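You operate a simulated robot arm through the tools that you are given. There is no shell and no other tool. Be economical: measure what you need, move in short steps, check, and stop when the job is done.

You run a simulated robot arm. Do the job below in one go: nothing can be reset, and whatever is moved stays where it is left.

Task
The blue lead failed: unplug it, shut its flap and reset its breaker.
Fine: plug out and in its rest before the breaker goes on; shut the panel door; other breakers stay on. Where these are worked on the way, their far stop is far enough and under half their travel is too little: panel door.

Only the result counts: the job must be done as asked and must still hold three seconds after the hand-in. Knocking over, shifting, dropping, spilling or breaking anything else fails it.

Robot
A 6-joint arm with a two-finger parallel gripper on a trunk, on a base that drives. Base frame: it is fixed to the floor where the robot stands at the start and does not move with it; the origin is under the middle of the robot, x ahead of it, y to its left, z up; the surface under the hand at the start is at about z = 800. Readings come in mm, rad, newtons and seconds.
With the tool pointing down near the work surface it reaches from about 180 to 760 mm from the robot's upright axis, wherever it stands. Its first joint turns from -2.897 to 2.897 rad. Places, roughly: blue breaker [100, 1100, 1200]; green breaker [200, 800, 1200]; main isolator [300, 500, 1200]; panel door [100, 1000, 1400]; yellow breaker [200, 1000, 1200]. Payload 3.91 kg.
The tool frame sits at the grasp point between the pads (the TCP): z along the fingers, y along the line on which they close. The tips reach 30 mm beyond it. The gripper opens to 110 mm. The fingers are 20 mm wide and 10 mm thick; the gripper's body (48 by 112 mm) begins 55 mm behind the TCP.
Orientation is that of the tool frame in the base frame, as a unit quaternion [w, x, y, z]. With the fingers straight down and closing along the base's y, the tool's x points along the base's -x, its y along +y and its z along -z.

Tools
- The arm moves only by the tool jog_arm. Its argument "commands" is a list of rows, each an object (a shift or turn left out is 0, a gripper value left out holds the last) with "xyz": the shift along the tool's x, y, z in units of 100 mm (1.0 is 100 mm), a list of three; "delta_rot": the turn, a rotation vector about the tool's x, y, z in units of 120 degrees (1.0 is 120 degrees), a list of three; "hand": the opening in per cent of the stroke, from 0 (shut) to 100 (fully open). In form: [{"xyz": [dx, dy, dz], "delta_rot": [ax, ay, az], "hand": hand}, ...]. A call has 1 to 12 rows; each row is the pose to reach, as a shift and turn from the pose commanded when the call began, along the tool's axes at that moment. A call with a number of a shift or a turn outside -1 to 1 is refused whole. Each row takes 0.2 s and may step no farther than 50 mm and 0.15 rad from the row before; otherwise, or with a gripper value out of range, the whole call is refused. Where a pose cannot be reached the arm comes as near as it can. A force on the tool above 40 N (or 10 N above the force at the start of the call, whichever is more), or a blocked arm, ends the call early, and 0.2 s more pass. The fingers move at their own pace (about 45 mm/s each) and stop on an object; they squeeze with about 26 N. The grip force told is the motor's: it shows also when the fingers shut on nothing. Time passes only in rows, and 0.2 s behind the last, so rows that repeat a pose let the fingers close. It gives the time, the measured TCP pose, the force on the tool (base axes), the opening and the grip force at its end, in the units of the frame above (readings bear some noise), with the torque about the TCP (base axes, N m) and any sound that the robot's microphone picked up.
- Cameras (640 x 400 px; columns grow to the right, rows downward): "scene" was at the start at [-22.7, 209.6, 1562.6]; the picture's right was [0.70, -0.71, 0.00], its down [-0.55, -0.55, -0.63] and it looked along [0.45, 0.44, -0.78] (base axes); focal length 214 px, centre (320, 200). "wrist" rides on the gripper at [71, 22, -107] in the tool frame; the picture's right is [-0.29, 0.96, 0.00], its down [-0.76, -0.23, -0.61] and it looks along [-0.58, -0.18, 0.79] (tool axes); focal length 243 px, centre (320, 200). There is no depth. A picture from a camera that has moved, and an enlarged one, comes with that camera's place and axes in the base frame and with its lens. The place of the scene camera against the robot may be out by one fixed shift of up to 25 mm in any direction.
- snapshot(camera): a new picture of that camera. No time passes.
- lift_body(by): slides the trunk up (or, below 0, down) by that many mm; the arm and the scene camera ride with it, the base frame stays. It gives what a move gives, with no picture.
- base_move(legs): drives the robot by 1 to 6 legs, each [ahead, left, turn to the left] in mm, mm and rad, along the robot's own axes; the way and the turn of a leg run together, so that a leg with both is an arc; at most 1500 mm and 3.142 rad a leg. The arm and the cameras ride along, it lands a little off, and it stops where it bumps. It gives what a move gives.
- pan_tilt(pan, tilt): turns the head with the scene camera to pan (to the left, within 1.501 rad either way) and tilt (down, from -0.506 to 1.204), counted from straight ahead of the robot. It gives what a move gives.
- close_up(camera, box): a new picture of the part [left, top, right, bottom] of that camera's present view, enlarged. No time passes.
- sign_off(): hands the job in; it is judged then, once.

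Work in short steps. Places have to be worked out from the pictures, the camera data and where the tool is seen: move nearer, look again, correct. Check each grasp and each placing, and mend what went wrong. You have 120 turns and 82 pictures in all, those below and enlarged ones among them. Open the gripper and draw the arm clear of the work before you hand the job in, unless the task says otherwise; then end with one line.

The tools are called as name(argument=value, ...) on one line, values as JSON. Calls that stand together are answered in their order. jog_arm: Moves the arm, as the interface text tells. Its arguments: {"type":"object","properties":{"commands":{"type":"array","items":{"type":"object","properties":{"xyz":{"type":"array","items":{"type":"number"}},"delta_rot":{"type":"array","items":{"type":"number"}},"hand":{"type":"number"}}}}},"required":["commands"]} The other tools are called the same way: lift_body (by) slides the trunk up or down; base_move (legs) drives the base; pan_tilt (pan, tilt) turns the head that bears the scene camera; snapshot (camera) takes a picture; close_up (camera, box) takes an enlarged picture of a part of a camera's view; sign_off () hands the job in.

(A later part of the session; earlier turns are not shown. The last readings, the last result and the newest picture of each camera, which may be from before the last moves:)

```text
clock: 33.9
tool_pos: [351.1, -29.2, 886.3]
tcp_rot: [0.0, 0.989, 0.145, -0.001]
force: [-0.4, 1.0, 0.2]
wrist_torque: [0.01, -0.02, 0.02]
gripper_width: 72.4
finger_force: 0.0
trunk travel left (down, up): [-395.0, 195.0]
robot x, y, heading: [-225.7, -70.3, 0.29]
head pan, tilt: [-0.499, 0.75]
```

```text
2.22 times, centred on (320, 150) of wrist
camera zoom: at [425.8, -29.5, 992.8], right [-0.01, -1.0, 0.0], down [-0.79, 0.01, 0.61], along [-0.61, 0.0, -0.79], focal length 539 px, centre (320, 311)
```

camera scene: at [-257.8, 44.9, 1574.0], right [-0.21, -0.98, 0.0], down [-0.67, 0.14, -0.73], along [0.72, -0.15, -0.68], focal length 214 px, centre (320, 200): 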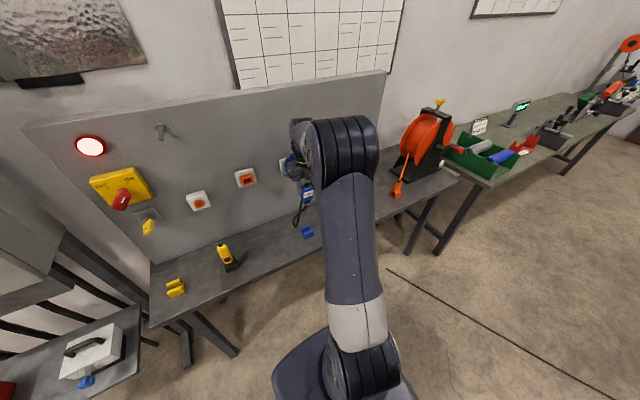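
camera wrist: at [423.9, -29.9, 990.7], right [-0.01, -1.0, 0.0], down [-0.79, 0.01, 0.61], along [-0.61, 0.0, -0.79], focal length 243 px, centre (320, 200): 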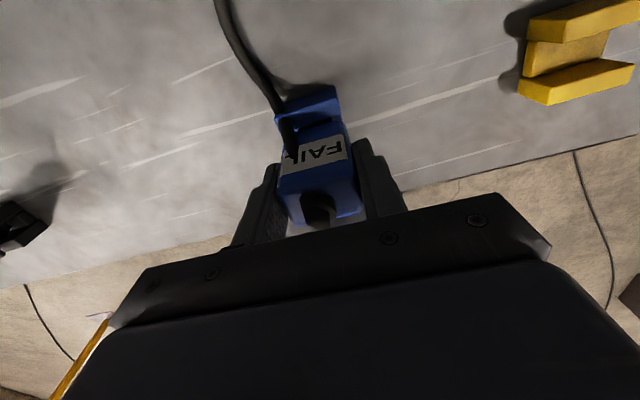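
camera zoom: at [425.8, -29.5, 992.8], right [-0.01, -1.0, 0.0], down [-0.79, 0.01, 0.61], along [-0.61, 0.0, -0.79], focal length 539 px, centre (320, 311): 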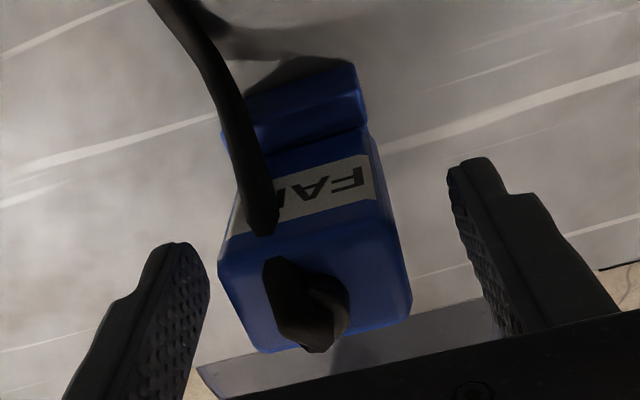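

It stands free and still. I zoom on the channel's open end to see how deep the body sits.

close_up(camera="scene", box=[297, 200, 317, 220])

```text
16.00 times, centred on (307, 210) of scene
camera zoom: at [-257.8, 44.8, 1443.9], right [-0.21, -0.98, 0.0], down [-0.67, 0.14, -0.73], along [0.72, -0.15, -0.68], focal length 3432 px, centre (528, 40)
```

zoom: 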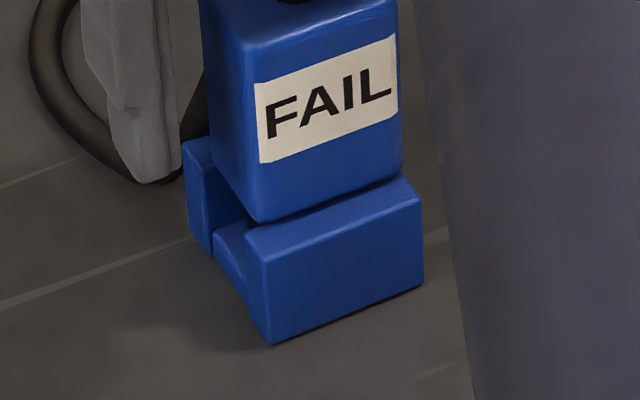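

It is upright with its nose in the channel, standing on its own. I raise the hand clear vertically and check again.

jog_arm(commands=[{"xyz": [0, 0, -0.3]}, {"xyz": [0, 0, -0.6]}, {"xyz": [-0.1, 0, -0.95]}])

lift_body(by=130)

snapshot(camera="wrist")

```text
clock: 34.7
tool_pos: [342.4, -33.4, 979.7]
tcp_rot: [0.0, 0.99, 0.143, -0.002]
force: [-0.4, -0.4, -0.1]
wrist_torque: [0.03, -0.02, 0.0]
gripper_width: 72.6
finger_force: 0.1
trunk travel left (down, up): [-395.0, 195.0]
robot x, y, heading: [-223.0, -71.8, 0.291]
head pan, tilt: [-0.499, 0.75]
```

```text
clock: 36.2
tool_pos: [343.5, -33.2, 1111.5]
tcp_rot: [0.0, 0.99, 0.145, -0.001]
force: [-0.1, 0.2, 0.2]
wrist_torque: [0.0, 0.01, 0.01]
gripper_width: 72.3
finger_force: 0.1
trunk travel left (down, up): [-525.0, 65.0]
robot x, y, heading: [-223.3, -70.6, 0.288]
head pan, tilt: [-0.499, 0.75]
```

```text
41 pictures are left
camera wrist: at [417.1, -33.2, 1218.1], right [-0.01, -1.0, 0.0], down [-0.79, 0.01, 0.61], along [-0.61, 0.0, -0.79], focal length 243 px, centre (320, 200)
```

wrist: 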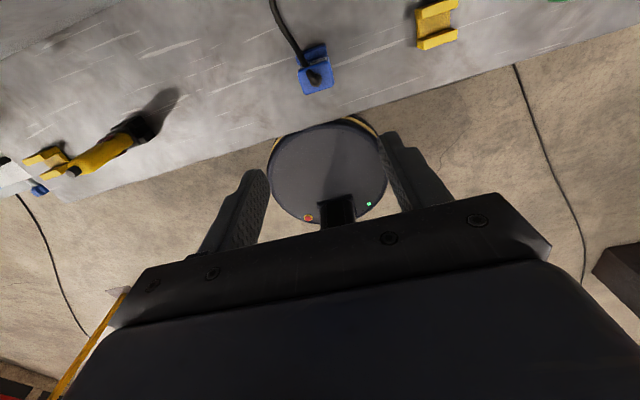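

The plug stands in its rest. Next the flap: it leans out ~26° over its hinge near [470, 11, 1098], tab top about z 1165. I raise the trunk, pitch the tool to 45° with the fingers shut, and pre-position above and in front of the tab.

lift_body(by=60)

jog_arm(commands=[{"delta_rot": [0, 0.0625, 0], "xyz": [0.09, -0.01, -0.15], "hand": 0}, {"delta_rot": [0, 0.125, 0], "xyz": [0.18, -0.02, -0.3]}, {"delta_rot": [0, 0.1875, 0], "xyz": [0.27, -0.03, -0.45]}, {"delta_rot": [0, 0.25, 0], "xyz": [0.35, -0.04, -0.55]}, {"delta_rot": [0, 0.3125, 0], "xyz": [0.43, -0.05, -0.65]}, {"delta_rot": [0, 0.375, 0], "xyz": [0.51, -0.054, -0.685]}])

snapshot(camera="wrist")

```text
clock: 37.2
tool_pos: [343.0, -32.8, 1170.5]
tcp_rot: [0.001, 0.989, 0.145, -0.002]
force: [-0.7, -0.1, 0.0]
wrist_torque: [0.04, -0.05, 0.0]
gripper_width: 72.9
finger_force: 0.1
trunk travel left (down, up): [-585.0, 5.0]
robot x, y, heading: [-217.9, -74.6, 0.29]
head pan, tilt: [-0.499, 0.75]
```

```text
clock: 38.6
tool_pos: [392.3, -12.8, 1239.7]
tcp_rot: [-0.055, 0.915, 0.133, 0.378]
force: [-0.7, -0.4, -0.1]
wrist_torque: [0.0, -0.03, -0.01]
gripper_width: 0.2
finger_force: 25.6
trunk travel left (down, up): [-585.0, 5.0]
robot x, y, heading: [-221.1, -71.5, 0.289]
head pan, tilt: [-0.499, 0.75]
```

```text
40 pictures are left
camera wrist: at [373.3, -40.9, 1365.4], right [0.08, -0.98, -0.2], down [-0.99, -0.05, -0.11], along [0.09, 0.21, -0.97], focal length 243 px, centre (320, 200)
```

wrist: 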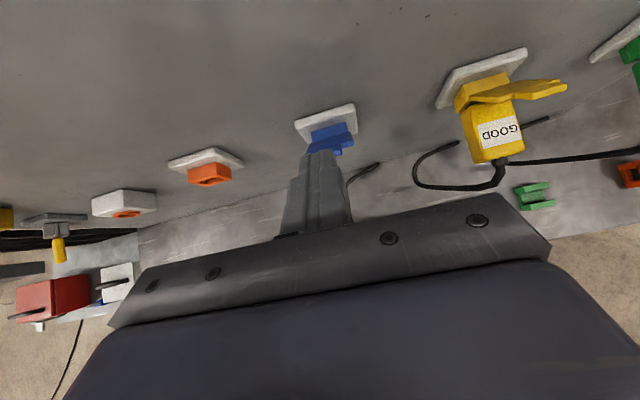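

close_up(camera="wrist", box=[270, 80, 390, 200])

pan_tilt(pan=-0.3, tilt=0.6)

snapshot(camera="scene")

```text
3.33 times, centred on (330, 140) of wrist
camera zoom: at [373.3, -40.9, 1365.4], right [0.08, -0.98, -0.2], down [-0.99, -0.05, -0.11], along [0.09, 0.21, -0.97], focal length 809 px, centre (287, 400)
```

zoom: 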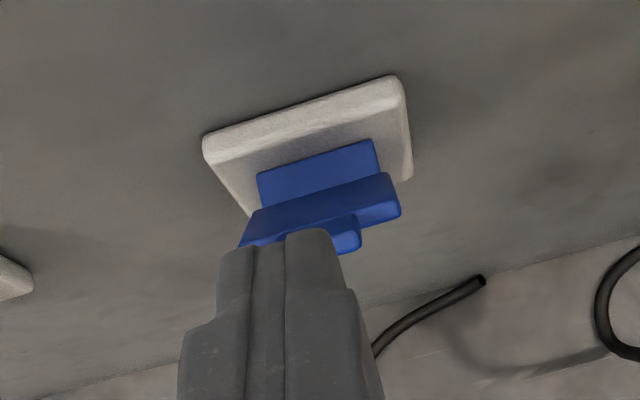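

```text
clock: 39.4
tool_pos: [392.1, -13.2, 1237.7]
tcp_rot: [-0.054, 0.915, 0.133, 0.376]
force: [-0.4, 0.3, 0.3]
wrist_torque: [0.0, 0.02, 0.02]
gripper_width: 0.0
finger_force: 25.6
trunk travel left (down, up): [-585.0, 5.0]
robot x, y, heading: [-216.6, -72.2, 0.292]
head pan, tilt: [-0.3, 0.6]
```

```text
38 pictures are left
camera scene: at [-250.5, 61.1, 1646.8], right [-0.01, -1.0, 0.0], down [-0.57, 0.01, -0.82], along [0.82, -0.01, -0.57], focal length 214 px, centre (320, 200)
```

scene: 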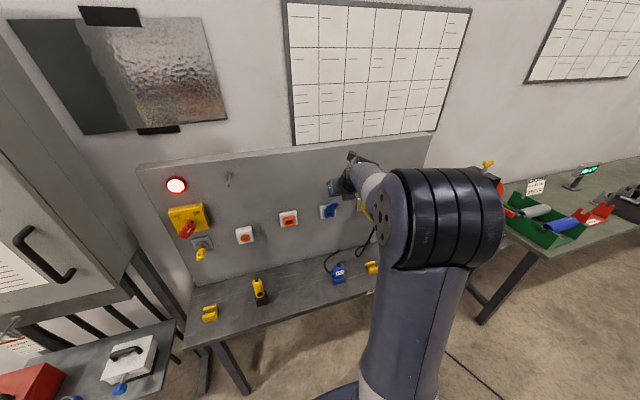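

close_up(camera="scene", box=[310, 180, 360, 235])

```text
7.27 times, centred on (335, 208) of scene
camera zoom: at [-250.5, 61.1, 1646.8], right [-0.01, -1.0, 0.0], down [-0.57, 0.01, -0.82], along [0.82, -0.01, -0.57], focal length 1560 px, centre (211, 146)
```

zoom: 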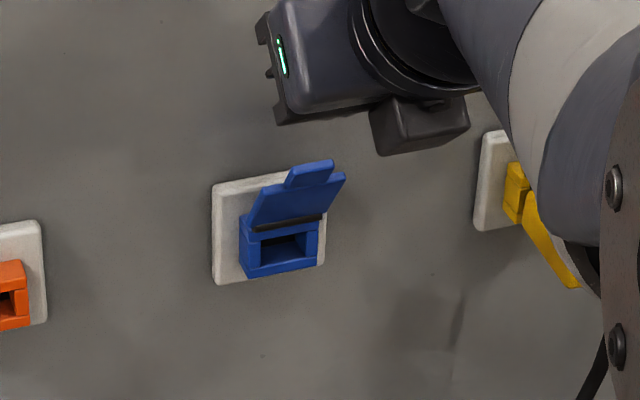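

The flap leans outward with its tab end near 45 mm out and z≈1168. I steepen the tool to 60° and slip the shut fingertips down behind the tab.

jog_arm(commands=[{"xyz": [0.07, 0, 0.2], "delta_rot": [0, -0.0625, 0]}, {"xyz": [0.1, 0, 0.42], "delta_rot": [0, -0.125, 0]}, {"xyz": [0.045, 0, 0.62], "delta_rot": [0, -0.125, 0]}, {"xyz": [-0.009, 0, 0.81], "delta_rot": [0, -0.125, 0]}])

close_up(camera="scene", box=[310, 180, 360, 235])

close_up(camera="wrist", box=[240, 60, 400, 220])

```text
clock: 40.4
tool_pos: [445.3, 2.2, 1180.0]
tcp_rot: [-0.037, 0.957, 0.14, 0.253]
force: [-0.3, 0.1, -0.6]
wrist_torque: [-0.03, -0.02, 0.03]
gripper_width: 0.2
finger_force: 25.8
trunk travel left (down, up): [-585.0, 5.0]
robot x, y, heading: [-222.3, -73.2, 0.292]
head pan, tilt: [-0.3, 0.6]
```

```text
7.27 times, centred on (335, 208) of scene
camera zoom: at [-250.3, 61.2, 1646.8], right [-0.01, -1.0, 0.0], down [-0.57, 0.01, -0.82], along [0.82, -0.01, -0.57], focal length 1560 px, centre (211, 146)
```

zoom: 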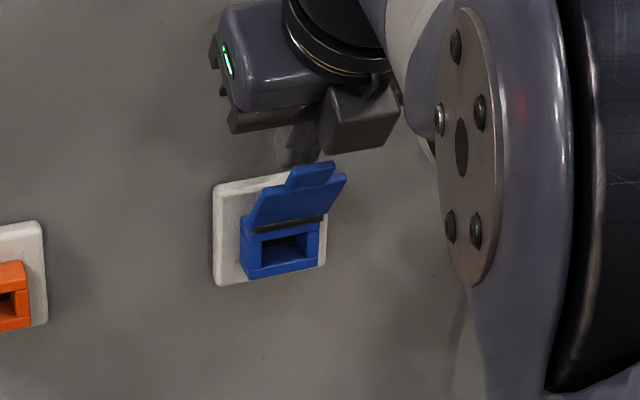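

```text
2.50 times, centred on (320, 140) of wrist
camera zoom: at [460.1, -15.3, 1308.1], right [0.03, -0.99, -0.14], down [-0.99, -0.05, 0.15], along [-0.16, 0.14, -0.98], focal length 606 px, centre (320, 350)
```

zoom: 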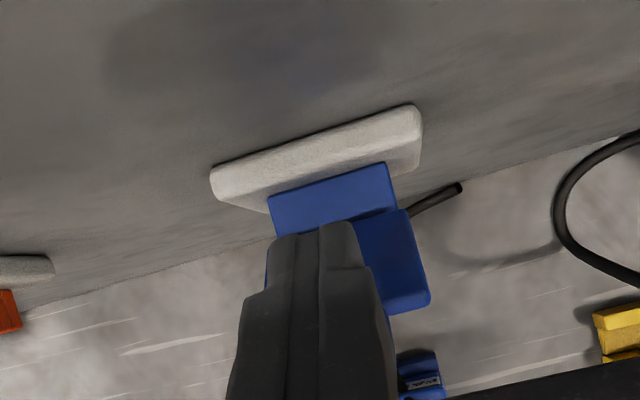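

The fingers are behind the tab with no contact. I now sweep the flap out and down along its arc about the hinge.

jog_arm(commands=[{"xyz": [-0.137, 0, -0.102]}, {"xyz": [-0.22, 0, -0.09]}, {"xyz": [-0.305, 0, -0.072]}, {"xyz": [-0.4, 0, -0.015]}, {"xyz": [-0.5, 0, 0.046]}, {"xyz": [-0.58, 0, 0.13]}, {"xyz": [-0.645, 0, 0.217]}])

close_up(camera="scene", box=[310, 180, 360, 235])

```text
clock: 42.0
tool_pos: [401.8, -8.4, 1131.7]
tcp_rot: [-0.037, 0.956, 0.14, 0.254]
force: [-0.2, -0.3, -1.1]
wrist_torque: [0.01, -0.02, 0.0]
gripper_width: 0.0
finger_force: 25.8
trunk travel left (down, up): [-585.0, 5.0]
robot x, y, heading: [-221.0, -69.3, 0.295]
head pan, tilt: [-0.3, 0.6]
```

```text
7.27 times, centred on (335, 208) of scene
camera zoom: at [-250.4, 61.2, 1646.8], right [-0.01, -1.0, 0.0], down [-0.56, 0.01, -0.83], along [0.82, -0.01, -0.56], focal length 1560 px, centre (211, 146)
```

zoom: 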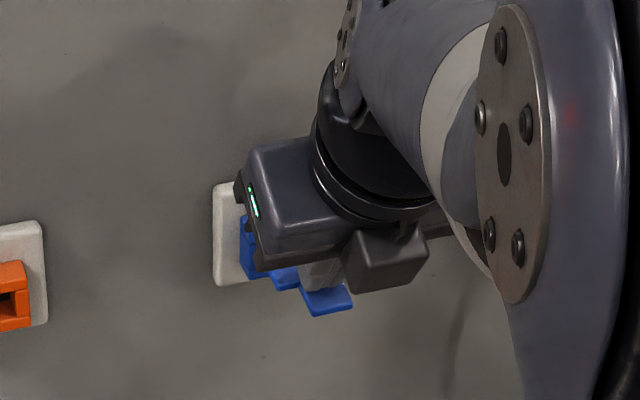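

The flap has swung past horizontal. I keep pushing it down and in toward the board until it seats.

jog_arm(commands=[{"xyz": [-0.104, 0, 0.24]}, {"xyz": [-0.16, 0, 0.438]}, {"xyz": [-0.149, 0, 0.618]}, {"xyz": [-0.072, 0, 0.744]}, {"xyz": [-0.004, 0, 0.806]}, {"xyz": [0.066, 0, 0.846]}, {"xyz": [0.13, 0, 0.88]}])

close_up(camera="scene", box=[310, 180, 360, 235])

snapshot(camera="wrist")

```text
clock: 43.5
tool_pos: [439.1, 3.5, 1057.9]
tcp_rot: [-0.039, 0.958, 0.142, 0.245]
force: [-26.0, -5.8, 8.9]
wrist_torque: [0.02, 0.35, 0.04]
gripper_width: 0.2
finger_force: 26.2
trunk travel left (down, up): [-585.0, 5.0]
robot x, y, heading: [-218.4, -71.6, 0.291]
head pan, tilt: [-0.3, 0.6]
stopped in row 7: the force on the tool passed its limit at 45 N (the readings are from after the stop); the commanded pose is now the measured one
```

```text
7.27 times, centred on (335, 208) of scene
camera zoom: at [-255.6, 60.0, 1647.0], right [-0.01, -1.0, 0.0], down [-0.56, 0.01, -0.83], along [0.83, -0.01, -0.56], focal length 1560 px, centre (211, 146)
```

zoom: 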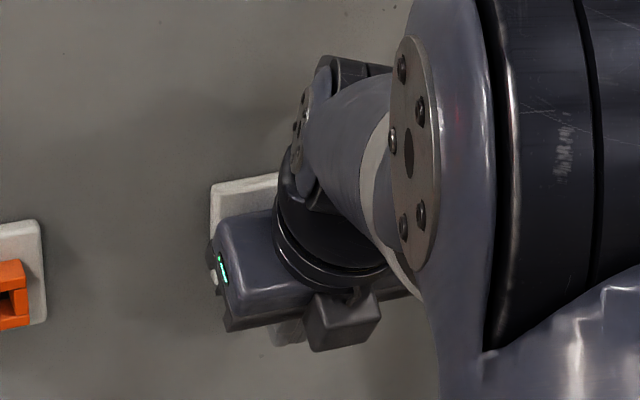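

```text
32 pictures are left
camera wrist: at [456.2, -14.6, 1185.2], right [0.03, -0.99, -0.14], down [-0.98, -0.06, 0.17], along [-0.18, 0.14, -0.97], focal length 243 px, centre (320, 200)
```

wrist: 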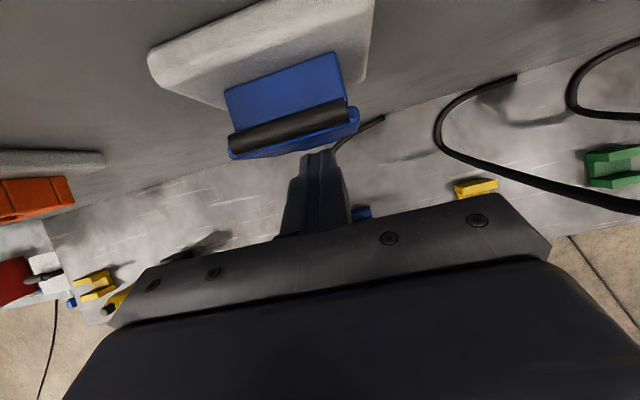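

Firm contact at 45 N, the flap looks shut. I retract to check it stays.

jog_arm(commands=[{"xyz": [-0.35, 0, -0.2]}, {"xyz": [-0.7, 0, -0.4]}, {"xyz": [-0.95, 0, -0.55]}])

jog_arm(commands=[{"xyz": [0, -0.35, -0.35]}, {"xyz": [0, -0.7, -0.7]}, {"xyz": [0, -0.95, -0.95]}])

snapshot(camera="wrist")

snapshot(camera="scene")

```text
clock: 44.3
tool_pos: [341.3, -26.3, 1056.6]
tcp_rot: [-0.037, 0.958, 0.14, 0.247]
force: [-0.1, 0.1, 0.2]
wrist_torque: [-0.02, 0.0, -0.01]
gripper_width: 0.0
finger_force: 25.6
trunk travel left (down, up): [-585.0, 5.0]
robot x, y, heading: [-221.2, -69.6, 0.292]
head pan, tilt: [-0.3, 0.6]
```

```text
clock: 45.1
tool_pos: [270.5, 49.4, 1141.3]
tcp_rot: [-0.038, 0.958, 0.141, 0.246]
force: [1.3, -0.6, -0.3]
wrist_torque: [0.01, 0.01, -0.01]
gripper_width: 0.1
finger_force: 26.2
trunk travel left (down, up): [-585.0, 5.0]
robot x, y, heading: [-223.3, -73.6, 0.291]
head pan, tilt: [-0.3, 0.6]
```

```text
31 pictures are left
camera wrist: at [287.5, 31.8, 1270.1], right [0.03, -0.99, -0.14], down [-0.98, -0.06, 0.17], along [-0.17, 0.14, -0.98], focal length 243 px, centre (320, 200)
```

wrist: 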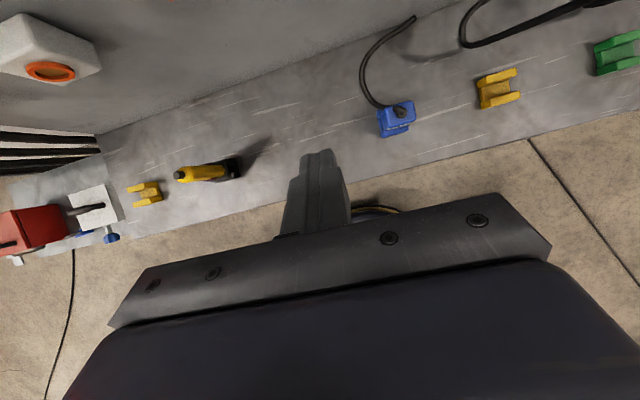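

```text
30 pictures are left
camera scene: at [-251.5, 61.0, 1646.8], right [-0.01, -1.0, 0.0], down [-0.56, 0.01, -0.83], along [0.83, -0.01, -0.56], focal length 214 px, centre (320, 200)
```

scene: 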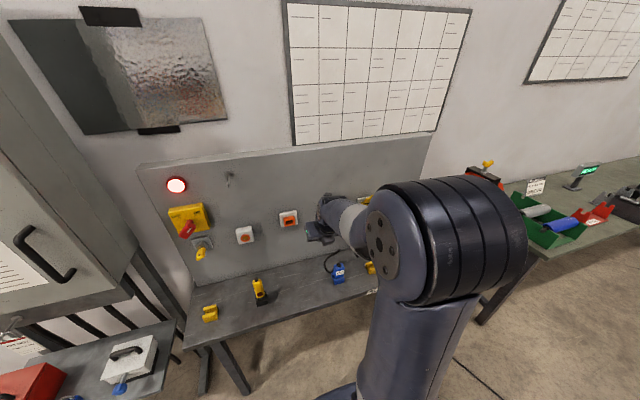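

The flap's arm is out of the way; the plug stands. I drive left along the board toward the cabinet, then look at both the flap and the door.

base_move(legs=[[-60, 450, 0]])

pan_tilt(pan=-0.35, tilt=0.5)

snapshot(camera="scene")

pan_tilt(pan=0.5, tilt=0.45)

snapshot(camera="scene")

```text
clock: 47.7
tool_pos: [90.7, 446.0, 1141.1]
tcp_rot: [-0.038, 0.959, 0.14, 0.245]
force: [0.1, 0.2, 0.1]
wrist_torque: [0.02, 0.02, 0.02]
gripper_width: 0.2
finger_force: 25.9
trunk travel left (down, up): [-585.0, 5.0]
robot x, y, heading: [-399.5, 325.3, 0.29]
head pan, tilt: [-0.3, 0.6]
```

```text
clock: 48.4
tool_pos: [91.3, 445.6, 1140.5]
tcp_rot: [-0.038, 0.958, 0.14, 0.246]
force: [0.1, -0.3, -0.4]
wrist_torque: [-0.01, 0.03, 0.01]
gripper_width: 0.0
finger_force: 25.7
trunk travel left (down, up): [-585.0, 5.0]
robot x, y, heading: [-404.4, 329.2, 0.29]
head pan, tilt: [-0.351, 0.499]
```

```text
29 pictures are left
camera scene: at [-428.6, 454.4, 1655.8], right [-0.06, -1.0, 0.0], down [-0.48, 0.03, -0.88], along [0.88, -0.06, -0.48], focal length 214 px, centre (320, 200)
```

scene: 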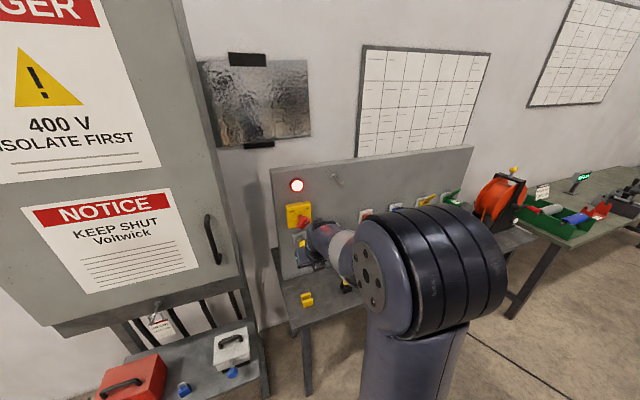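

```text
clock: 49.6
tool_pos: [91.3, 445.7, 1141.7]
tcp_rot: [-0.038, 0.958, 0.14, 0.246]
force: [-0.7, 0.4, 0.6]
wrist_torque: [0.04, -0.01, 0.01]
gripper_width: 0.0
finger_force: 26.0
trunk travel left (down, up): [-585.0, 5.0]
robot x, y, heading: [-401.7, 327.1, 0.291]
head pan, tilt: [0.499, 0.45]
```

```text
28 pictures are left
camera scene: at [-454.5, 525.2, 1660.3], right [0.71, -0.71, 0.0], down [-0.31, -0.31, -0.9], along [0.64, 0.64, -0.44], focal length 214 px, centre (320, 200)
```

scene: 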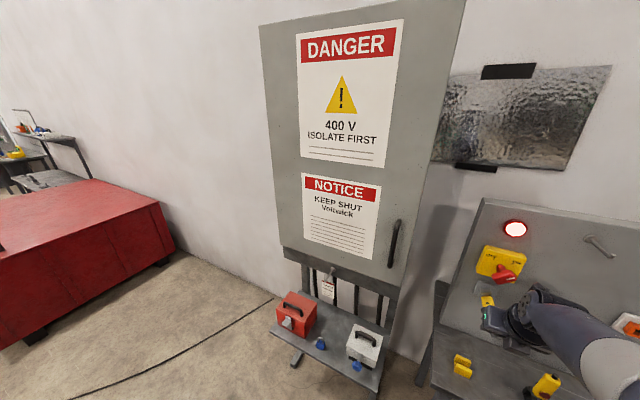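

The handle resolves to about [124, 757, 1223]; the hinge is at the door's far left. The wrist has more room on the left with its original roll, so I turn the hand straight down and roll it back 180°.

jog_arm(commands=[{"delta_rot": [0, -0.065, 0]}, {"delta_rot": [0, -0.13, 0]}, {"delta_rot": [0, -0.195, 0]}, {"delta_rot": [0, -0.245, 0]}])

jog_arm(commands=[{"delta_rot": [0, 0, -0.068]}, {"delta_rot": [0, 0, -0.136]}, {"delta_rot": [0, 0, -0.204]}, {"delta_rot": [0, 0, -0.272]}, {"delta_rot": [0, 0, -0.34]}, {"delta_rot": [0, 0, -0.408]}, {"delta_rot": [0, 0, -0.476]}, {"delta_rot": [0, 0, -0.544]}, {"delta_rot": [0, 0, -0.612]}, {"delta_rot": [0, 0, -0.68]}, {"delta_rot": [0, 0, -0.75]}])

jog_arm(commands=[{"delta_rot": [0, 0, -0.068]}, {"delta_rot": [0, 0, -0.136]}, {"delta_rot": [0, 0, -0.204]}, {"delta_rot": [0, 0, -0.272]}, {"delta_rot": [0, 0, -0.34]}, {"delta_rot": [0, 0, -0.408]}, {"delta_rot": [0, 0, -0.476]}, {"delta_rot": [0, 0, -0.544]}, {"delta_rot": [0, 0, -0.612]}, {"delta_rot": [0, 0, -0.68]}, {"delta_rot": [0, 0, -0.75]}])

jog_arm(commands=[{"delta_rot": [0, -0.068, 0]}, {"delta_rot": [0, -0.136, 0]}, {"delta_rot": [0, -0.204, 0]}, {"delta_rot": [0, -0.272, 0]}, {"delta_rot": [0, -0.34, 0]}, {"delta_rot": [0, -0.408, 0]}, {"delta_rot": [0, -0.476, 0]}, {"delta_rot": [0, -0.544, 0]}, {"delta_rot": [0, -0.612, 0]}, {"delta_rot": [0, -0.68, 0]}, {"delta_rot": [0, -0.75, 0], "hand": 70}])

```text
clock: 50.6
tool_pos: [97.0, 424.2, 1140.9]
tcp_rot: [-0.006, 0.989, 0.15, -0.007]
force: [0.0, 0.9, -0.2]
wrist_torque: [0.0, 0.03, 0.0]
gripper_width: 0.0
finger_force: 26.1
out of reach, approached as far as the arm can: row 1, 2, 3, 4
trunk travel left (down, up): [-585.0, 5.0]
robot x, y, heading: [-402.0, 329.4, 0.285]
head pan, tilt: [0.499, 0.45]
```

```text
clock: 53.0
tool_pos: [96.3, 424.9, 1141.2]
tcp_rot: [-0.004, 0.597, 0.802, -0.003]
force: [-0.7, 0.2, 0.3]
wrist_torque: [0.03, -0.03, 0.01]
gripper_width: 0.1
finger_force: 26.2
trunk travel left (down, up): [-585.0, 5.0]
robot x, y, heading: [-398.7, 326.1, 0.289]
head pan, tilt: [0.499, 0.45]
```

```text
clock: 55.4
tool_pos: [95.7, 425.0, 1140.3]
tcp_rot: [-0.006, -0.145, 0.989, 0.001]
force: [0.0, -0.2, 1.0]
wrist_torque: [0.01, 0.01, 0.0]
gripper_width: 0.1
finger_force: 25.6
trunk travel left (down, up): [-585.0, 5.0]
robot x, y, heading: [-397.1, 327.4, 0.287]
head pan, tilt: [0.499, 0.45]
```

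```text
clock: 57.8
tool_pos: [102.8, 412.0, 1154.4]
tcp_rot: [0.693, -0.095, 0.706, 0.11]
force: [-0.4, -0.2, -0.2]
wrist_torque: [0.01, -0.02, -0.01]
gripper_width: 32.9
finger_force: 0.1
out of reach, approached as far as the arm can: row 7, 10, 11
trunk travel left (down, up): [-585.0, 5.0]
robot x, y, heading: [-401.8, 330.3, 0.287]
head pan, tilt: [0.499, 0.45]
```

Good: tool points at the cabinet. I drive left 130 mm and move toward the handle with the gripper opening.

base_move(legs=[[0, 130, 0]])

jog_arm(commands=[{"xyz": [-0.15, 0.35, 0.05], "hand": 70}, {"xyz": [-0.3, 0.7, 0.1]}, {"xyz": [-0.45, 0.95, 0.15]}, {"xyz": [-0.65, 0.98, 0.2]}])

```text
clock: 59.1
tool_pos: [65.6, 539.1, 1153.7]
tcp_rot: [0.693, -0.097, 0.706, 0.112]
force: [0.0, 1.0, 0.2]
wrist_torque: [0.01, -0.02, 0.01]
gripper_width: 77.2
finger_force: 0.0
trunk travel left (down, up): [-585.0, 5.0]
robot x, y, heading: [-439.0, 453.6, 0.292]
head pan, tilt: [0.499, 0.45]
```

```text
clock: 60.1
tool_pos: [65.2, 561.4, 1209.6]
tcp_rot: [0.689, -0.107, 0.706, 0.122]
force: [-0.2, 0.6, 0.1]
wrist_torque: [0.01, -0.03, 0.02]
gripper_width: 76.9
finger_force: 0.0
out of reach, approached as far as the arm can: row 1, 2, 3, 4
trunk travel left (down, up): [-585.0, 5.0]
robot x, y, heading: [-438.6, 449.9, 0.284]
head pan, tilt: [0.499, 0.45]
```

Facing square to the door the arm is limited to the left, so I yaw the tool further left (a vertical bar permits it) and approach the handle that way.

jog_arm(commands=[{"xyz": [-0.04, 0.2, 0.0], "delta_rot": [-0.05, 0, 0]}, {"xyz": [-0.08, 0.45, 0.05], "delta_rot": [-0.1, 0, 0]}, {"xyz": [-0.13, 0.7, 0.1], "delta_rot": [-0.141, 0, 0]}, {"xyz": [-0.13, 0.95, 0.15], "delta_rot": [-0.141, 0, 0]}])

snapshot(camera="wrist")

```text
clock: 61.1
tool_pos: [53.5, 655.0, 1222.9]
tcp_rot: [0.67, -0.198, 0.682, 0.215]
force: [-0.4, 0.5, -0.7]
wrist_torque: [0.01, -0.01, 0.02]
gripper_width: 76.8
finger_force: 0.0
trunk travel left (down, up): [-585.0, 5.0]
robot x, y, heading: [-437.5, 450.4, 0.282]
head pan, tilt: [0.499, 0.45]
```

```text
27 pictures are left
camera wrist: at [-49.4, 614.4, 1153.7], right [-0.53, 0.79, 0.32], down [-0.36, -0.54, 0.76], along [0.77, 0.29, 0.57], focal length 243 px, centre (320, 200)
```

wrist: 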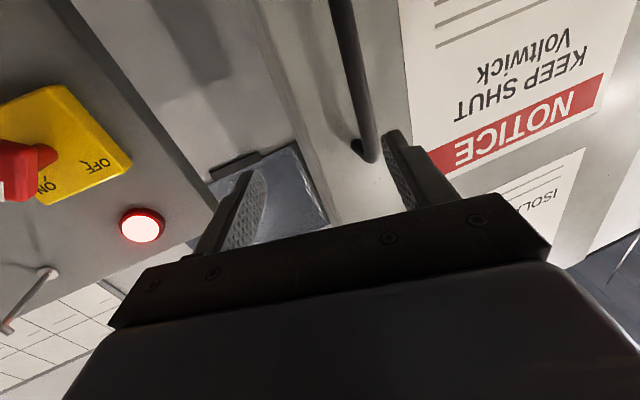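

The bar is in view at about [124, 748]. I centre the fingers on it and move in.

jog_arm(commands=[{"xyz": [0.05, 0.377, 0.1]}, {"xyz": [0.05, 0.377, 0.5]}])

snapshot(camera="wrist")

```text
clock: 61.7
tool_pos: [78.1, 704.5, 1221.2]
tcp_rot: [0.67, -0.201, 0.681, 0.217]
force: [-0.2, -0.2, 0.3]
wrist_torque: [-0.01, 0.0, 0.0]
gripper_width: 77.1
finger_force: 0.1
out of reach, approached as far as the arm can: row 1, 2
trunk travel left (down, up): [-585.0, 5.0]
robot x, y, heading: [-442.2, 453.1, 0.289]
head pan, tilt: [0.499, 0.45]
```

```text
26 pictures are left
camera wrist: at [-24.0, 664.0, 1151.2], right [-0.53, 0.79, 0.32], down [-0.35, -0.55, 0.76], along [0.77, 0.29, 0.57], focal length 243 px, centre (320, 200)
```

wrist: 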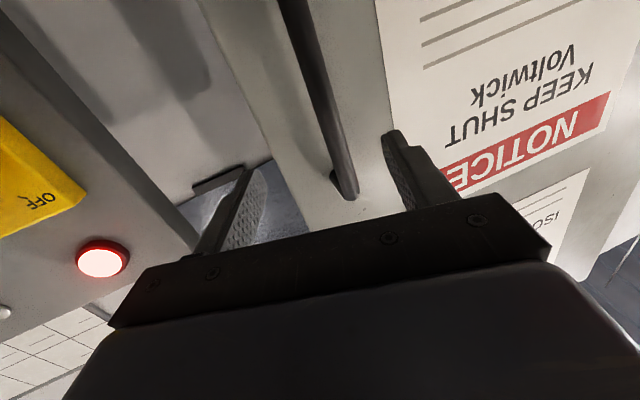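

Nearly centred. A 25 mm base shift left gives the arm room; then I trim and go in.

base_move(legs=[[0, 30, 0]])

```text
clock: 62.5
tool_pos: [69.6, 733.1, 1220.1]
tcp_rot: [0.67, -0.201, 0.681, 0.217]
force: [-0.1, 0.4, -0.6]
wrist_torque: [-0.02, 0.01, -0.05]
gripper_width: 77.0
finger_force: 0.0
trunk travel left (down, up): [-585.0, 5.0]
robot x, y, heading: [-444.9, 482.7, 0.286]
head pan, tilt: [0.499, 0.45]
```

jog_arm(commands=[{"xyz": [0, -0.18, 0.0]}, {"xyz": [0, -0.186, 0.2]}, {"xyz": [0, -0.186, 0.34]}])

snapshot(camera="wrist")

```text
clock: 63.3
tool_pos: [109.4, 738.1, 1219.9]
tcp_rot: [0.669, -0.2, 0.682, 0.218]
force: [-0.1, 0.6, 0.4]
wrist_torque: [-0.01, 0.0, -0.01]
gripper_width: 77.1
finger_force: 0.1
trunk travel left (down, up): [-585.0, 5.0]
robot x, y, heading: [-448.3, 485.0, 0.289]
head pan, tilt: [0.499, 0.45]
```

```text
25 pictures are left
camera wrist: at [6.7, 696.6, 1150.5], right [-0.53, 0.78, 0.32], down [-0.35, -0.55, 0.76], along [0.77, 0.29, 0.57], focal length 243 px, centre (320, 200)
```

wrist: 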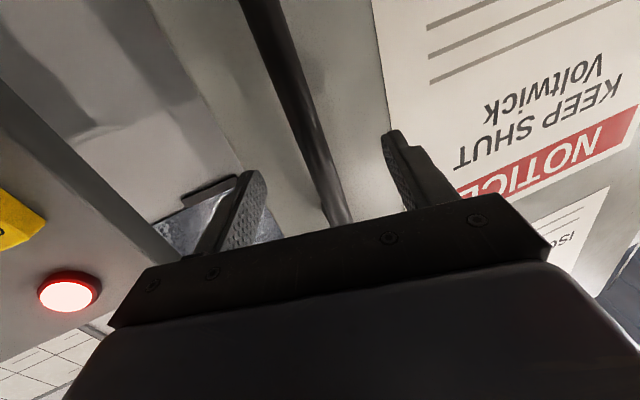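

The bar runs between the fingers. I close.

jog_arm(commands=[{"hand": 30}, {"hand": 0}, {"hand": 0}, {"hand": 0}, {"hand": 0}, {"hand": 0}])

```text
clock: 64.7
tool_pos: [108.5, 739.8, 1219.7]
tcp_rot: [0.669, -0.201, 0.681, 0.217]
force: [-4.2, 5.4, -0.2]
wrist_torque: [-0.77, -0.64, 0.17]
gripper_width: 16.0
finger_force: 44.5
trunk travel left (down, up): [-585.0, 5.0]
robot x, y, heading: [-447.7, 480.4, 0.29]
head pan, tilt: [0.499, 0.45]
```

Bar gripped (16 mm). I pull by driving the base back along the door's arc, which keeps the arm's pose.

base_move(legs=[[-40, 5, 0], [-40, 9, 0]])

```text
clock: 66.0
tool_pos: [27.1, 729.5, 1220.0]
tcp_rot: [0.67, -0.201, 0.681, 0.216]
force: [-1.2, 3.2, 0.6]
wrist_torque: [-0.66, -0.57, 0.19]
gripper_width: 16.1
finger_force: 45.0
trunk travel left (down, up): [-585.0, 5.0]
robot x, y, heading: [-531.5, 471.7, 0.292]
head pan, tilt: [0.499, 0.45]
```

Door follows with little force. I continue the arc by two more increments.

base_move(legs=[[-38, 12, 0], [-38, 16, 0], [-36, 19, 0], [-34, 22, 0]])

snapshot(camera="scene")

```text
clock: 68.4
tool_pos: [-135.2, 749.3, 1220.5]
tcp_rot: [0.67, -0.199, 0.682, 0.217]
force: [-5.2, -18.9, -4.6]
wrist_torque: [-0.78, -0.42, -0.27]
gripper_width: 15.8
finger_force: 45.2
trunk travel left (down, up): [-585.0, 5.0]
robot x, y, heading: [-689.2, 497.4, 0.29]
head pan, tilt: [0.499, 0.45]
```

```text
24 pictures are left
camera scene: at [-743.9, 690.8, 1660.6], right [0.71, -0.7, 0.0], down [-0.31, -0.31, -0.9], along [0.63, 0.64, -0.43], focal length 214 px, centre (320, 200)
```

scene: 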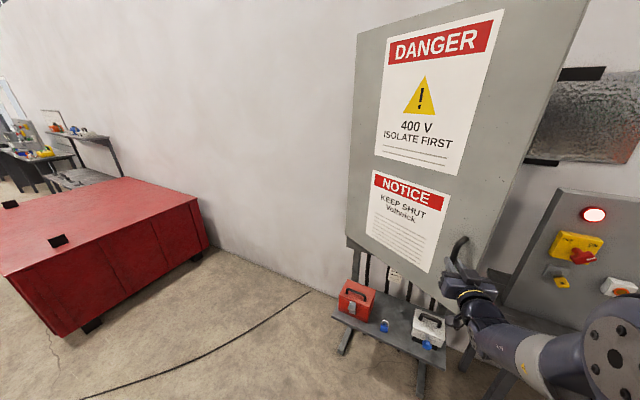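

Door open about 30°; side force indicates I steer slightly too far left. I go on with less left.

base_move(legs=[[-34, 10, 0], [-34, 20, 0]])

```text
clock: 69.6
tool_pos: [-173.9, 761.6, 1220.1]
tcp_rot: [0.67, -0.208, 0.679, 0.219]
force: [2.5, 9.0, -5.3]
wrist_torque: [-0.96, -0.39, 0.36]
gripper_width: 15.9
finger_force: 44.7
trunk travel left (down, up): [-585.0, 5.0]
robot x, y, heading: [-731.0, 496.7, 0.292]
head pan, tilt: [0.499, 0.45]
stopped in leg 2: the force on the tool passed its limit at 45 N (the readings are from after the stop); the commanded pose is now the measured one
```

A circle fit gives the hinge near [18, 1245], radius 507, door now about 32° open. I continue with matching legs.

base_move(legs=[[-34, 28, 0], [-31.5, 31, 0], [-28.6, 33.6, 0], [-25.7, 36.4, 0]])

```text
clock: 72.0
tool_pos: [-324.1, 847.0, 1219.6]
tcp_rot: [0.67, -0.204, 0.679, 0.219]
force: [1.8, 2.1, -13.3]
wrist_torque: [-0.96, -0.21, -0.06]
gripper_width: 15.7
finger_force: 45.3
trunk travel left (down, up): [-585.0, 5.0]
robot x, y, heading: [-883.1, 585.6, 0.293]
head pan, tilt: [0.499, 0.45]
```

Door about 52° open, and the tool is nearly parallel to it. I release the bar a little, back off, and go round to push the door from inside.

jog_arm(commands=[{"hand": 28}, {"hand": 28}, {"xyz": [0, 0, -0.25], "hand": 28}, {"xyz": [0, 0, -0.6], "hand": 28}])

```text
clock: 73.0
tool_pos: [-375.6, 812.2, 1221.9]
tcp_rot: [0.67, -0.205, 0.679, 0.221]
force: [-1.0, 0.3, -0.1]
wrist_torque: [-0.05, 0.01, -0.03]
gripper_width: 30.9
finger_force: 0.0
trunk travel left (down, up): [-585.0, 5.0]
robot x, y, heading: [-882.8, 585.7, 0.293]
head pan, tilt: [0.499, 0.45]
```

base_move(legs=[[-150, 0, 0], [0, -450, 0], [0, 0, 0.71]])

pan_tilt(pan=-0.2, tilt=0.4)

snapshot(camera="scene")

```text
clock: 73.8
tool_pos: [-390.1, 808.7, 1221.1]
tcp_rot: [0.671, -0.204, 0.678, 0.218]
force: [-0.6, -0.6, 0.2]
wrist_torque: [-0.02, -0.01, -0.02]
gripper_width: 30.9
finger_force: 0.1
trunk travel left (down, up): [-585.0, 5.0]
robot x, y, heading: [-894.4, 582.0, 0.294]
head pan, tilt: [0.499, 0.45]
stopped in leg 1: the robot was blocked; the commanded pose is now the measured one
```

```text
clock: 74.9
tool_pos: [-389.6, 809.5, 1221.5]
tcp_rot: [0.67, -0.205, 0.679, 0.22]
force: [0.2, 0.5, -0.5]
wrist_torque: [-0.01, -0.01, 0.01]
gripper_width: 31.0
finger_force: 0.0
trunk travel left (down, up): [-585.0, 5.0]
robot x, y, heading: [-897.2, 580.0, 0.296]
head pan, tilt: [-0.201, 0.4]
```

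```text
23 pictures are left
camera scene: at [-921.8, 723.2, 1665.0], right [0.09, -1.0, 0.0], down [-0.39, -0.04, -0.92], along [0.92, 0.09, -0.39], focal length 214 px, centre (320, 200)
```

scene: 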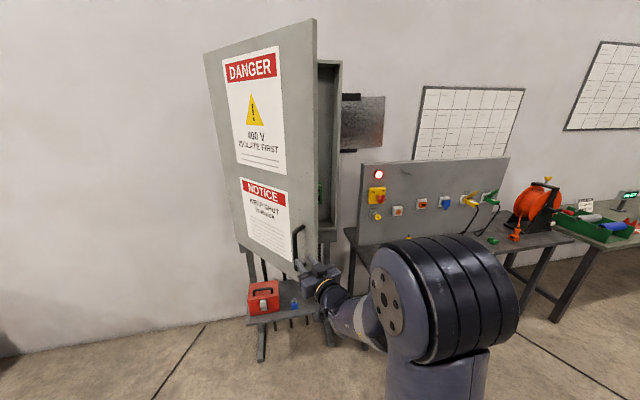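

Something behind stops the base at x≈-895, so no more backing. I draw the hand back a bit, strafe right, then turn left.

jog_arm(commands=[{"xyz": [0, 0, -0.2], "hand": 0}, {"xyz": [0, -0.1, -0.4]}])

base_move(legs=[[0, -450, 0]])

```text
clock: 75.5
tool_pos: [-415.9, 776.9, 1221.1]
tcp_rot: [0.67, -0.205, 0.679, 0.22]
force: [-0.5, 0.1, -0.2]
wrist_torque: [0.02, 0.0, -0.03]
gripper_width: 0.0
finger_force: 21.2
trunk travel left (down, up): [-585.0, 5.0]
robot x, y, heading: [-889.6, 584.1, 0.295]
head pan, tilt: [-0.201, 0.4]
```

```text
clock: 78.2
tool_pos: [-290.2, 359.5, 1222.1]
tcp_rot: [0.67, -0.205, 0.678, 0.22]
force: [-0.6, -0.2, -0.2]
wrist_torque: [0.0, 0.0, -0.01]
gripper_width: 0.0
finger_force: 26.3
trunk travel left (down, up): [-585.0, 5.0]
robot x, y, heading: [-774.8, 163.3, 0.297]
head pan, tilt: [-0.201, 0.4]
```

base_move(legs=[[0, 0, 0.71], [175, -277, 0], [146, 92, 0]])

pan_tilt(pan=0.0, tilt=0.4)

snapshot(camera="scene")

```text
clock: 83.3
tool_pos: [-207.4, 802.2, 1221.8]
tcp_rot: [0.551, -0.43, 0.564, 0.44]
force: [0.2, 0.3, 0.8]
wrist_torque: [-0.02, -0.02, -0.02]
gripper_width: 0.1
finger_force: 25.6
trunk travel left (down, up): [-585.0, 5.0]
robot x, y, heading: [-437.5, 337.2, 1.014]
head pan, tilt: [-0.201, 0.4]
```

```text
clock: 84.0
tool_pos: [-206.2, 803.9, 1221.1]
tcp_rot: [0.551, -0.43, 0.563, 0.44]
force: [-0.4, 0.4, 0.5]
wrist_torque: [0.01, 0.01, 0.0]
gripper_width: 0.0
finger_force: 26.3
trunk travel left (down, up): [-585.0, 5.0]
robot x, y, heading: [-441.9, 337.5, 1.01]
head pan, tilt: [0.0, 0.4]
```

```text
22 pictures are left
camera scene: at [-570.1, 452.2, 1665.0], right [0.85, -0.53, 0.0], down [-0.21, -0.33, -0.92], along [0.49, 0.78, -0.39], focal length 214 px, centre (320, 200)
```

scene: 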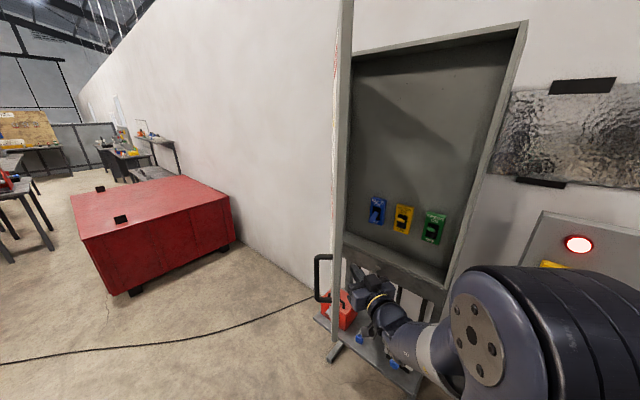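

The door's inside and the blue, yellow and green breakers are visible. I push the door further open from inside with the shut fingers, by base moves.

base_move(legs=[[15, 60, 0], [17, 100, 0], [47, 107, 0]])

snapshot(camera="scene")

```text
clock: 86.6
tool_pos: [-394.5, 1014.2, 1221.6]
tcp_rot: [0.551, -0.43, 0.564, 0.44]
force: [0.6, -0.6, -0.1]
wrist_torque: [0.02, 0.03, 0.01]
gripper_width: 0.0
finger_force: 26.4
trunk travel left (down, up): [-585.0, 5.0]
robot x, y, heading: [-628.7, 552.2, 1.009]
head pan, tilt: [0.0, 0.4]
```

```text
21 pictures are left
camera scene: at [-758.0, 663.8, 1664.9], right [0.85, -0.53, 0.0], down [-0.21, -0.33, -0.92], along [0.49, 0.78, -0.39], focal length 214 px, centre (320, 200)
```

scene: 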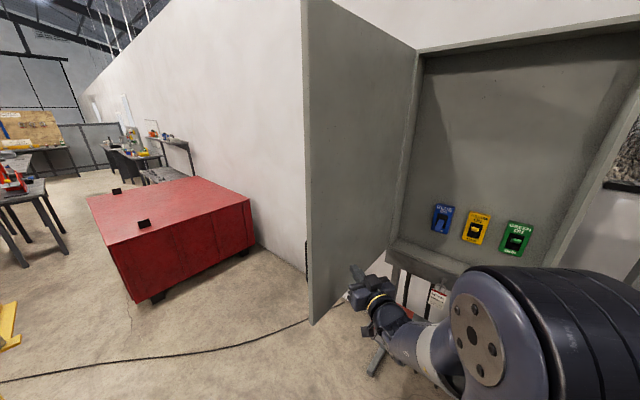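

Door around 80°. I push on further.

base_move(legs=[[73, 92, 0], [55, 45, 0]])

snapshot(camera="scene")

close_up(camera="scene", box=[400, 180, 540, 270])

```text
clock: 88.5
tool_pos: [-444.3, 1191.1, 1222.8]
tcp_rot: [0.551, -0.429, 0.564, 0.441]
force: [1.0, -3.5, 1.1]
wrist_torque: [0.0, 0.03, -0.01]
gripper_width: 0.0
finger_force: 26.1
trunk travel left (down, up): [-585.0, 5.0]
robot x, y, heading: [-678.2, 728.8, 1.008]
head pan, tilt: [0.0, 0.4]
```

```text
20 pictures are left
camera scene: at [-807.1, 842.1, 1665.1], right [0.85, -0.53, 0.0], down [-0.21, -0.33, -0.92], along [0.49, 0.78, -0.39], focal length 214 px, centre (320, 200)
```

scene: 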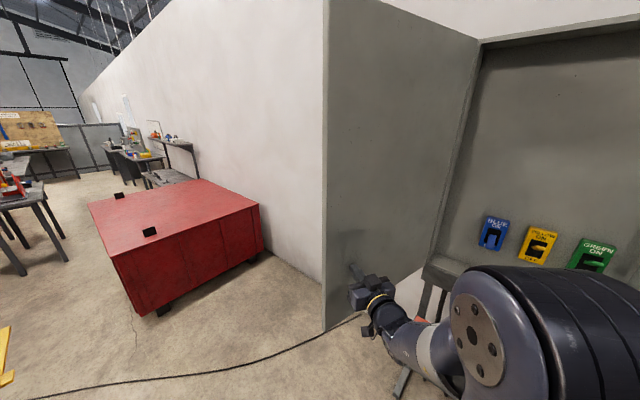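

```text
4.44 times, centred on (470, 225) of scene
camera zoom: at [-807.1, 842.1, 1665.1], right [0.85, -0.53, 0.0], down [-0.21, -0.33, -0.92], along [0.49, 0.78, -0.39], focal length 953 px, centre (-347, 89)
```

zoom: 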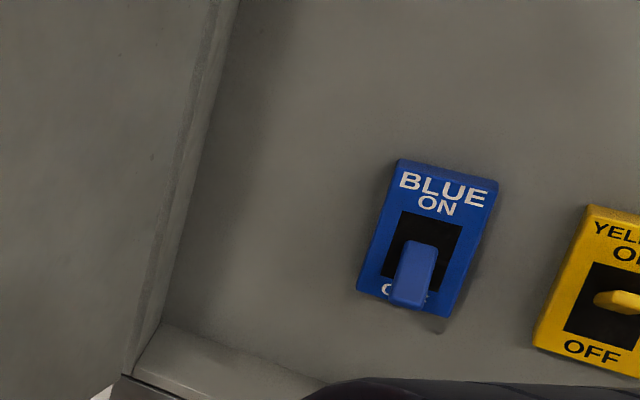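

Door about 100° open — enough. Blue breaker is near [154, 1091, 1218], lever down. I turn the base back and come up in front of it.

base_move(legs=[[0, 0, -0.72], [215, 6, 0]])

pan_tilt(pan=0.15, tilt=0.45)

snapshot(camera="scene")

snapshot(camera="wrist")

```text
clock: 92.0
tool_pos: [4.7, 995.6, 1221.9]
tcp_rot: [0.671, -0.205, 0.678, 0.219]
force: [0.3, 0.5, -0.3]
wrist_torque: [0.01, 0.0, -0.01]
gripper_width: 0.2
finger_force: 26.3
trunk travel left (down, up): [-585.0, 5.0]
robot x, y, heading: [-472.4, 799.6, 0.294]
head pan, tilt: [0.0, 0.4]
```

```text
clock: 92.7
tool_pos: [5.0, 994.1, 1222.7]
tcp_rot: [0.67, -0.205, 0.679, 0.221]
force: [0.0, 0.0, -0.1]
wrist_torque: [0.02, 0.01, -0.01]
gripper_width: 0.1
finger_force: 25.5
trunk travel left (down, up): [-585.0, 5.0]
robot x, y, heading: [-473.6, 796.6, 0.304]
head pan, tilt: [0.15, 0.45]
```

```text
18 pictures are left
camera scene: at [-511.3, 970.5, 1660.4], right [0.43, -0.9, 0.0], down [-0.39, -0.19, -0.9], along [0.81, 0.39, -0.44], focal length 214 px, centre (320, 200)
```

scene: 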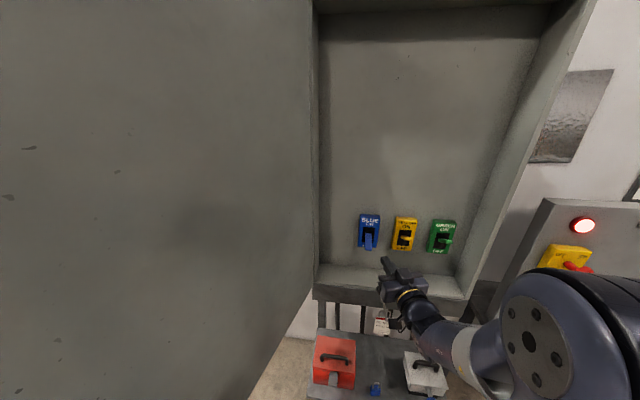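

```text
17 pictures are left
camera wrist: at [-96.7, 952.4, 1152.0], right [-0.54, 0.78, 0.31], down [-0.35, -0.55, 0.76], along [0.76, 0.3, 0.57], focal length 243 px, centre (320, 200)
```

wrist: 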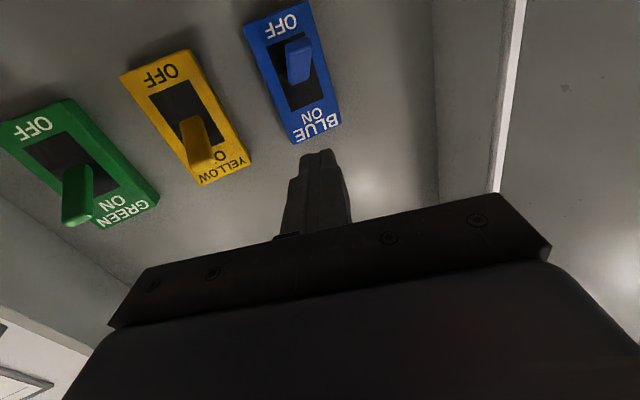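

close_up(camera="wrist", box=[110, 0, 360, 200])

close_up(camera="scene", box=[340, 200, 460, 275])

```text
2.00 times, centred on (235, 100) of wrist
camera zoom: at [-96.7, 952.4, 1152.0], right [-0.54, 0.78, 0.31], down [-0.35, -0.55, 0.76], along [0.76, 0.3, 0.57], focal length 485 px, centre (490, 400)
```

zoom: 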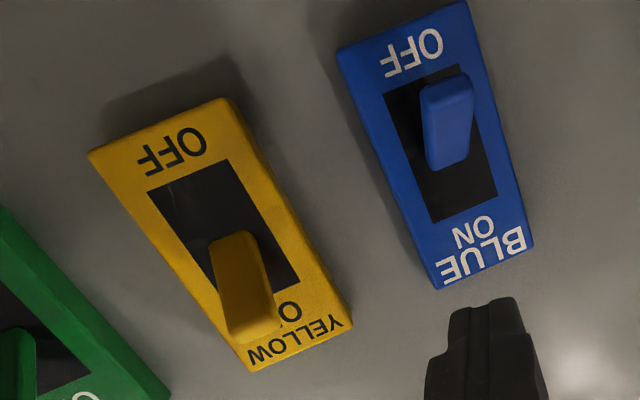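

```text
5.33 times, centred on (400, 238) of scene
camera zoom: at [-511.3, 970.5, 1660.4], right [0.43, -0.9, 0.0], down [-0.39, -0.19, -0.9], along [0.81, 0.39, -0.44], focal length 1144 px, centre (-107, 0)
```

zoom: 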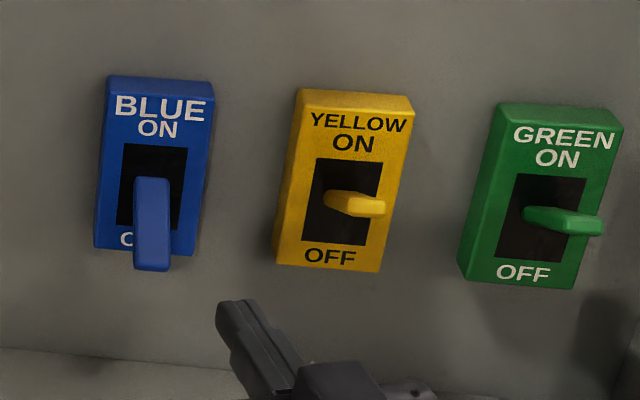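

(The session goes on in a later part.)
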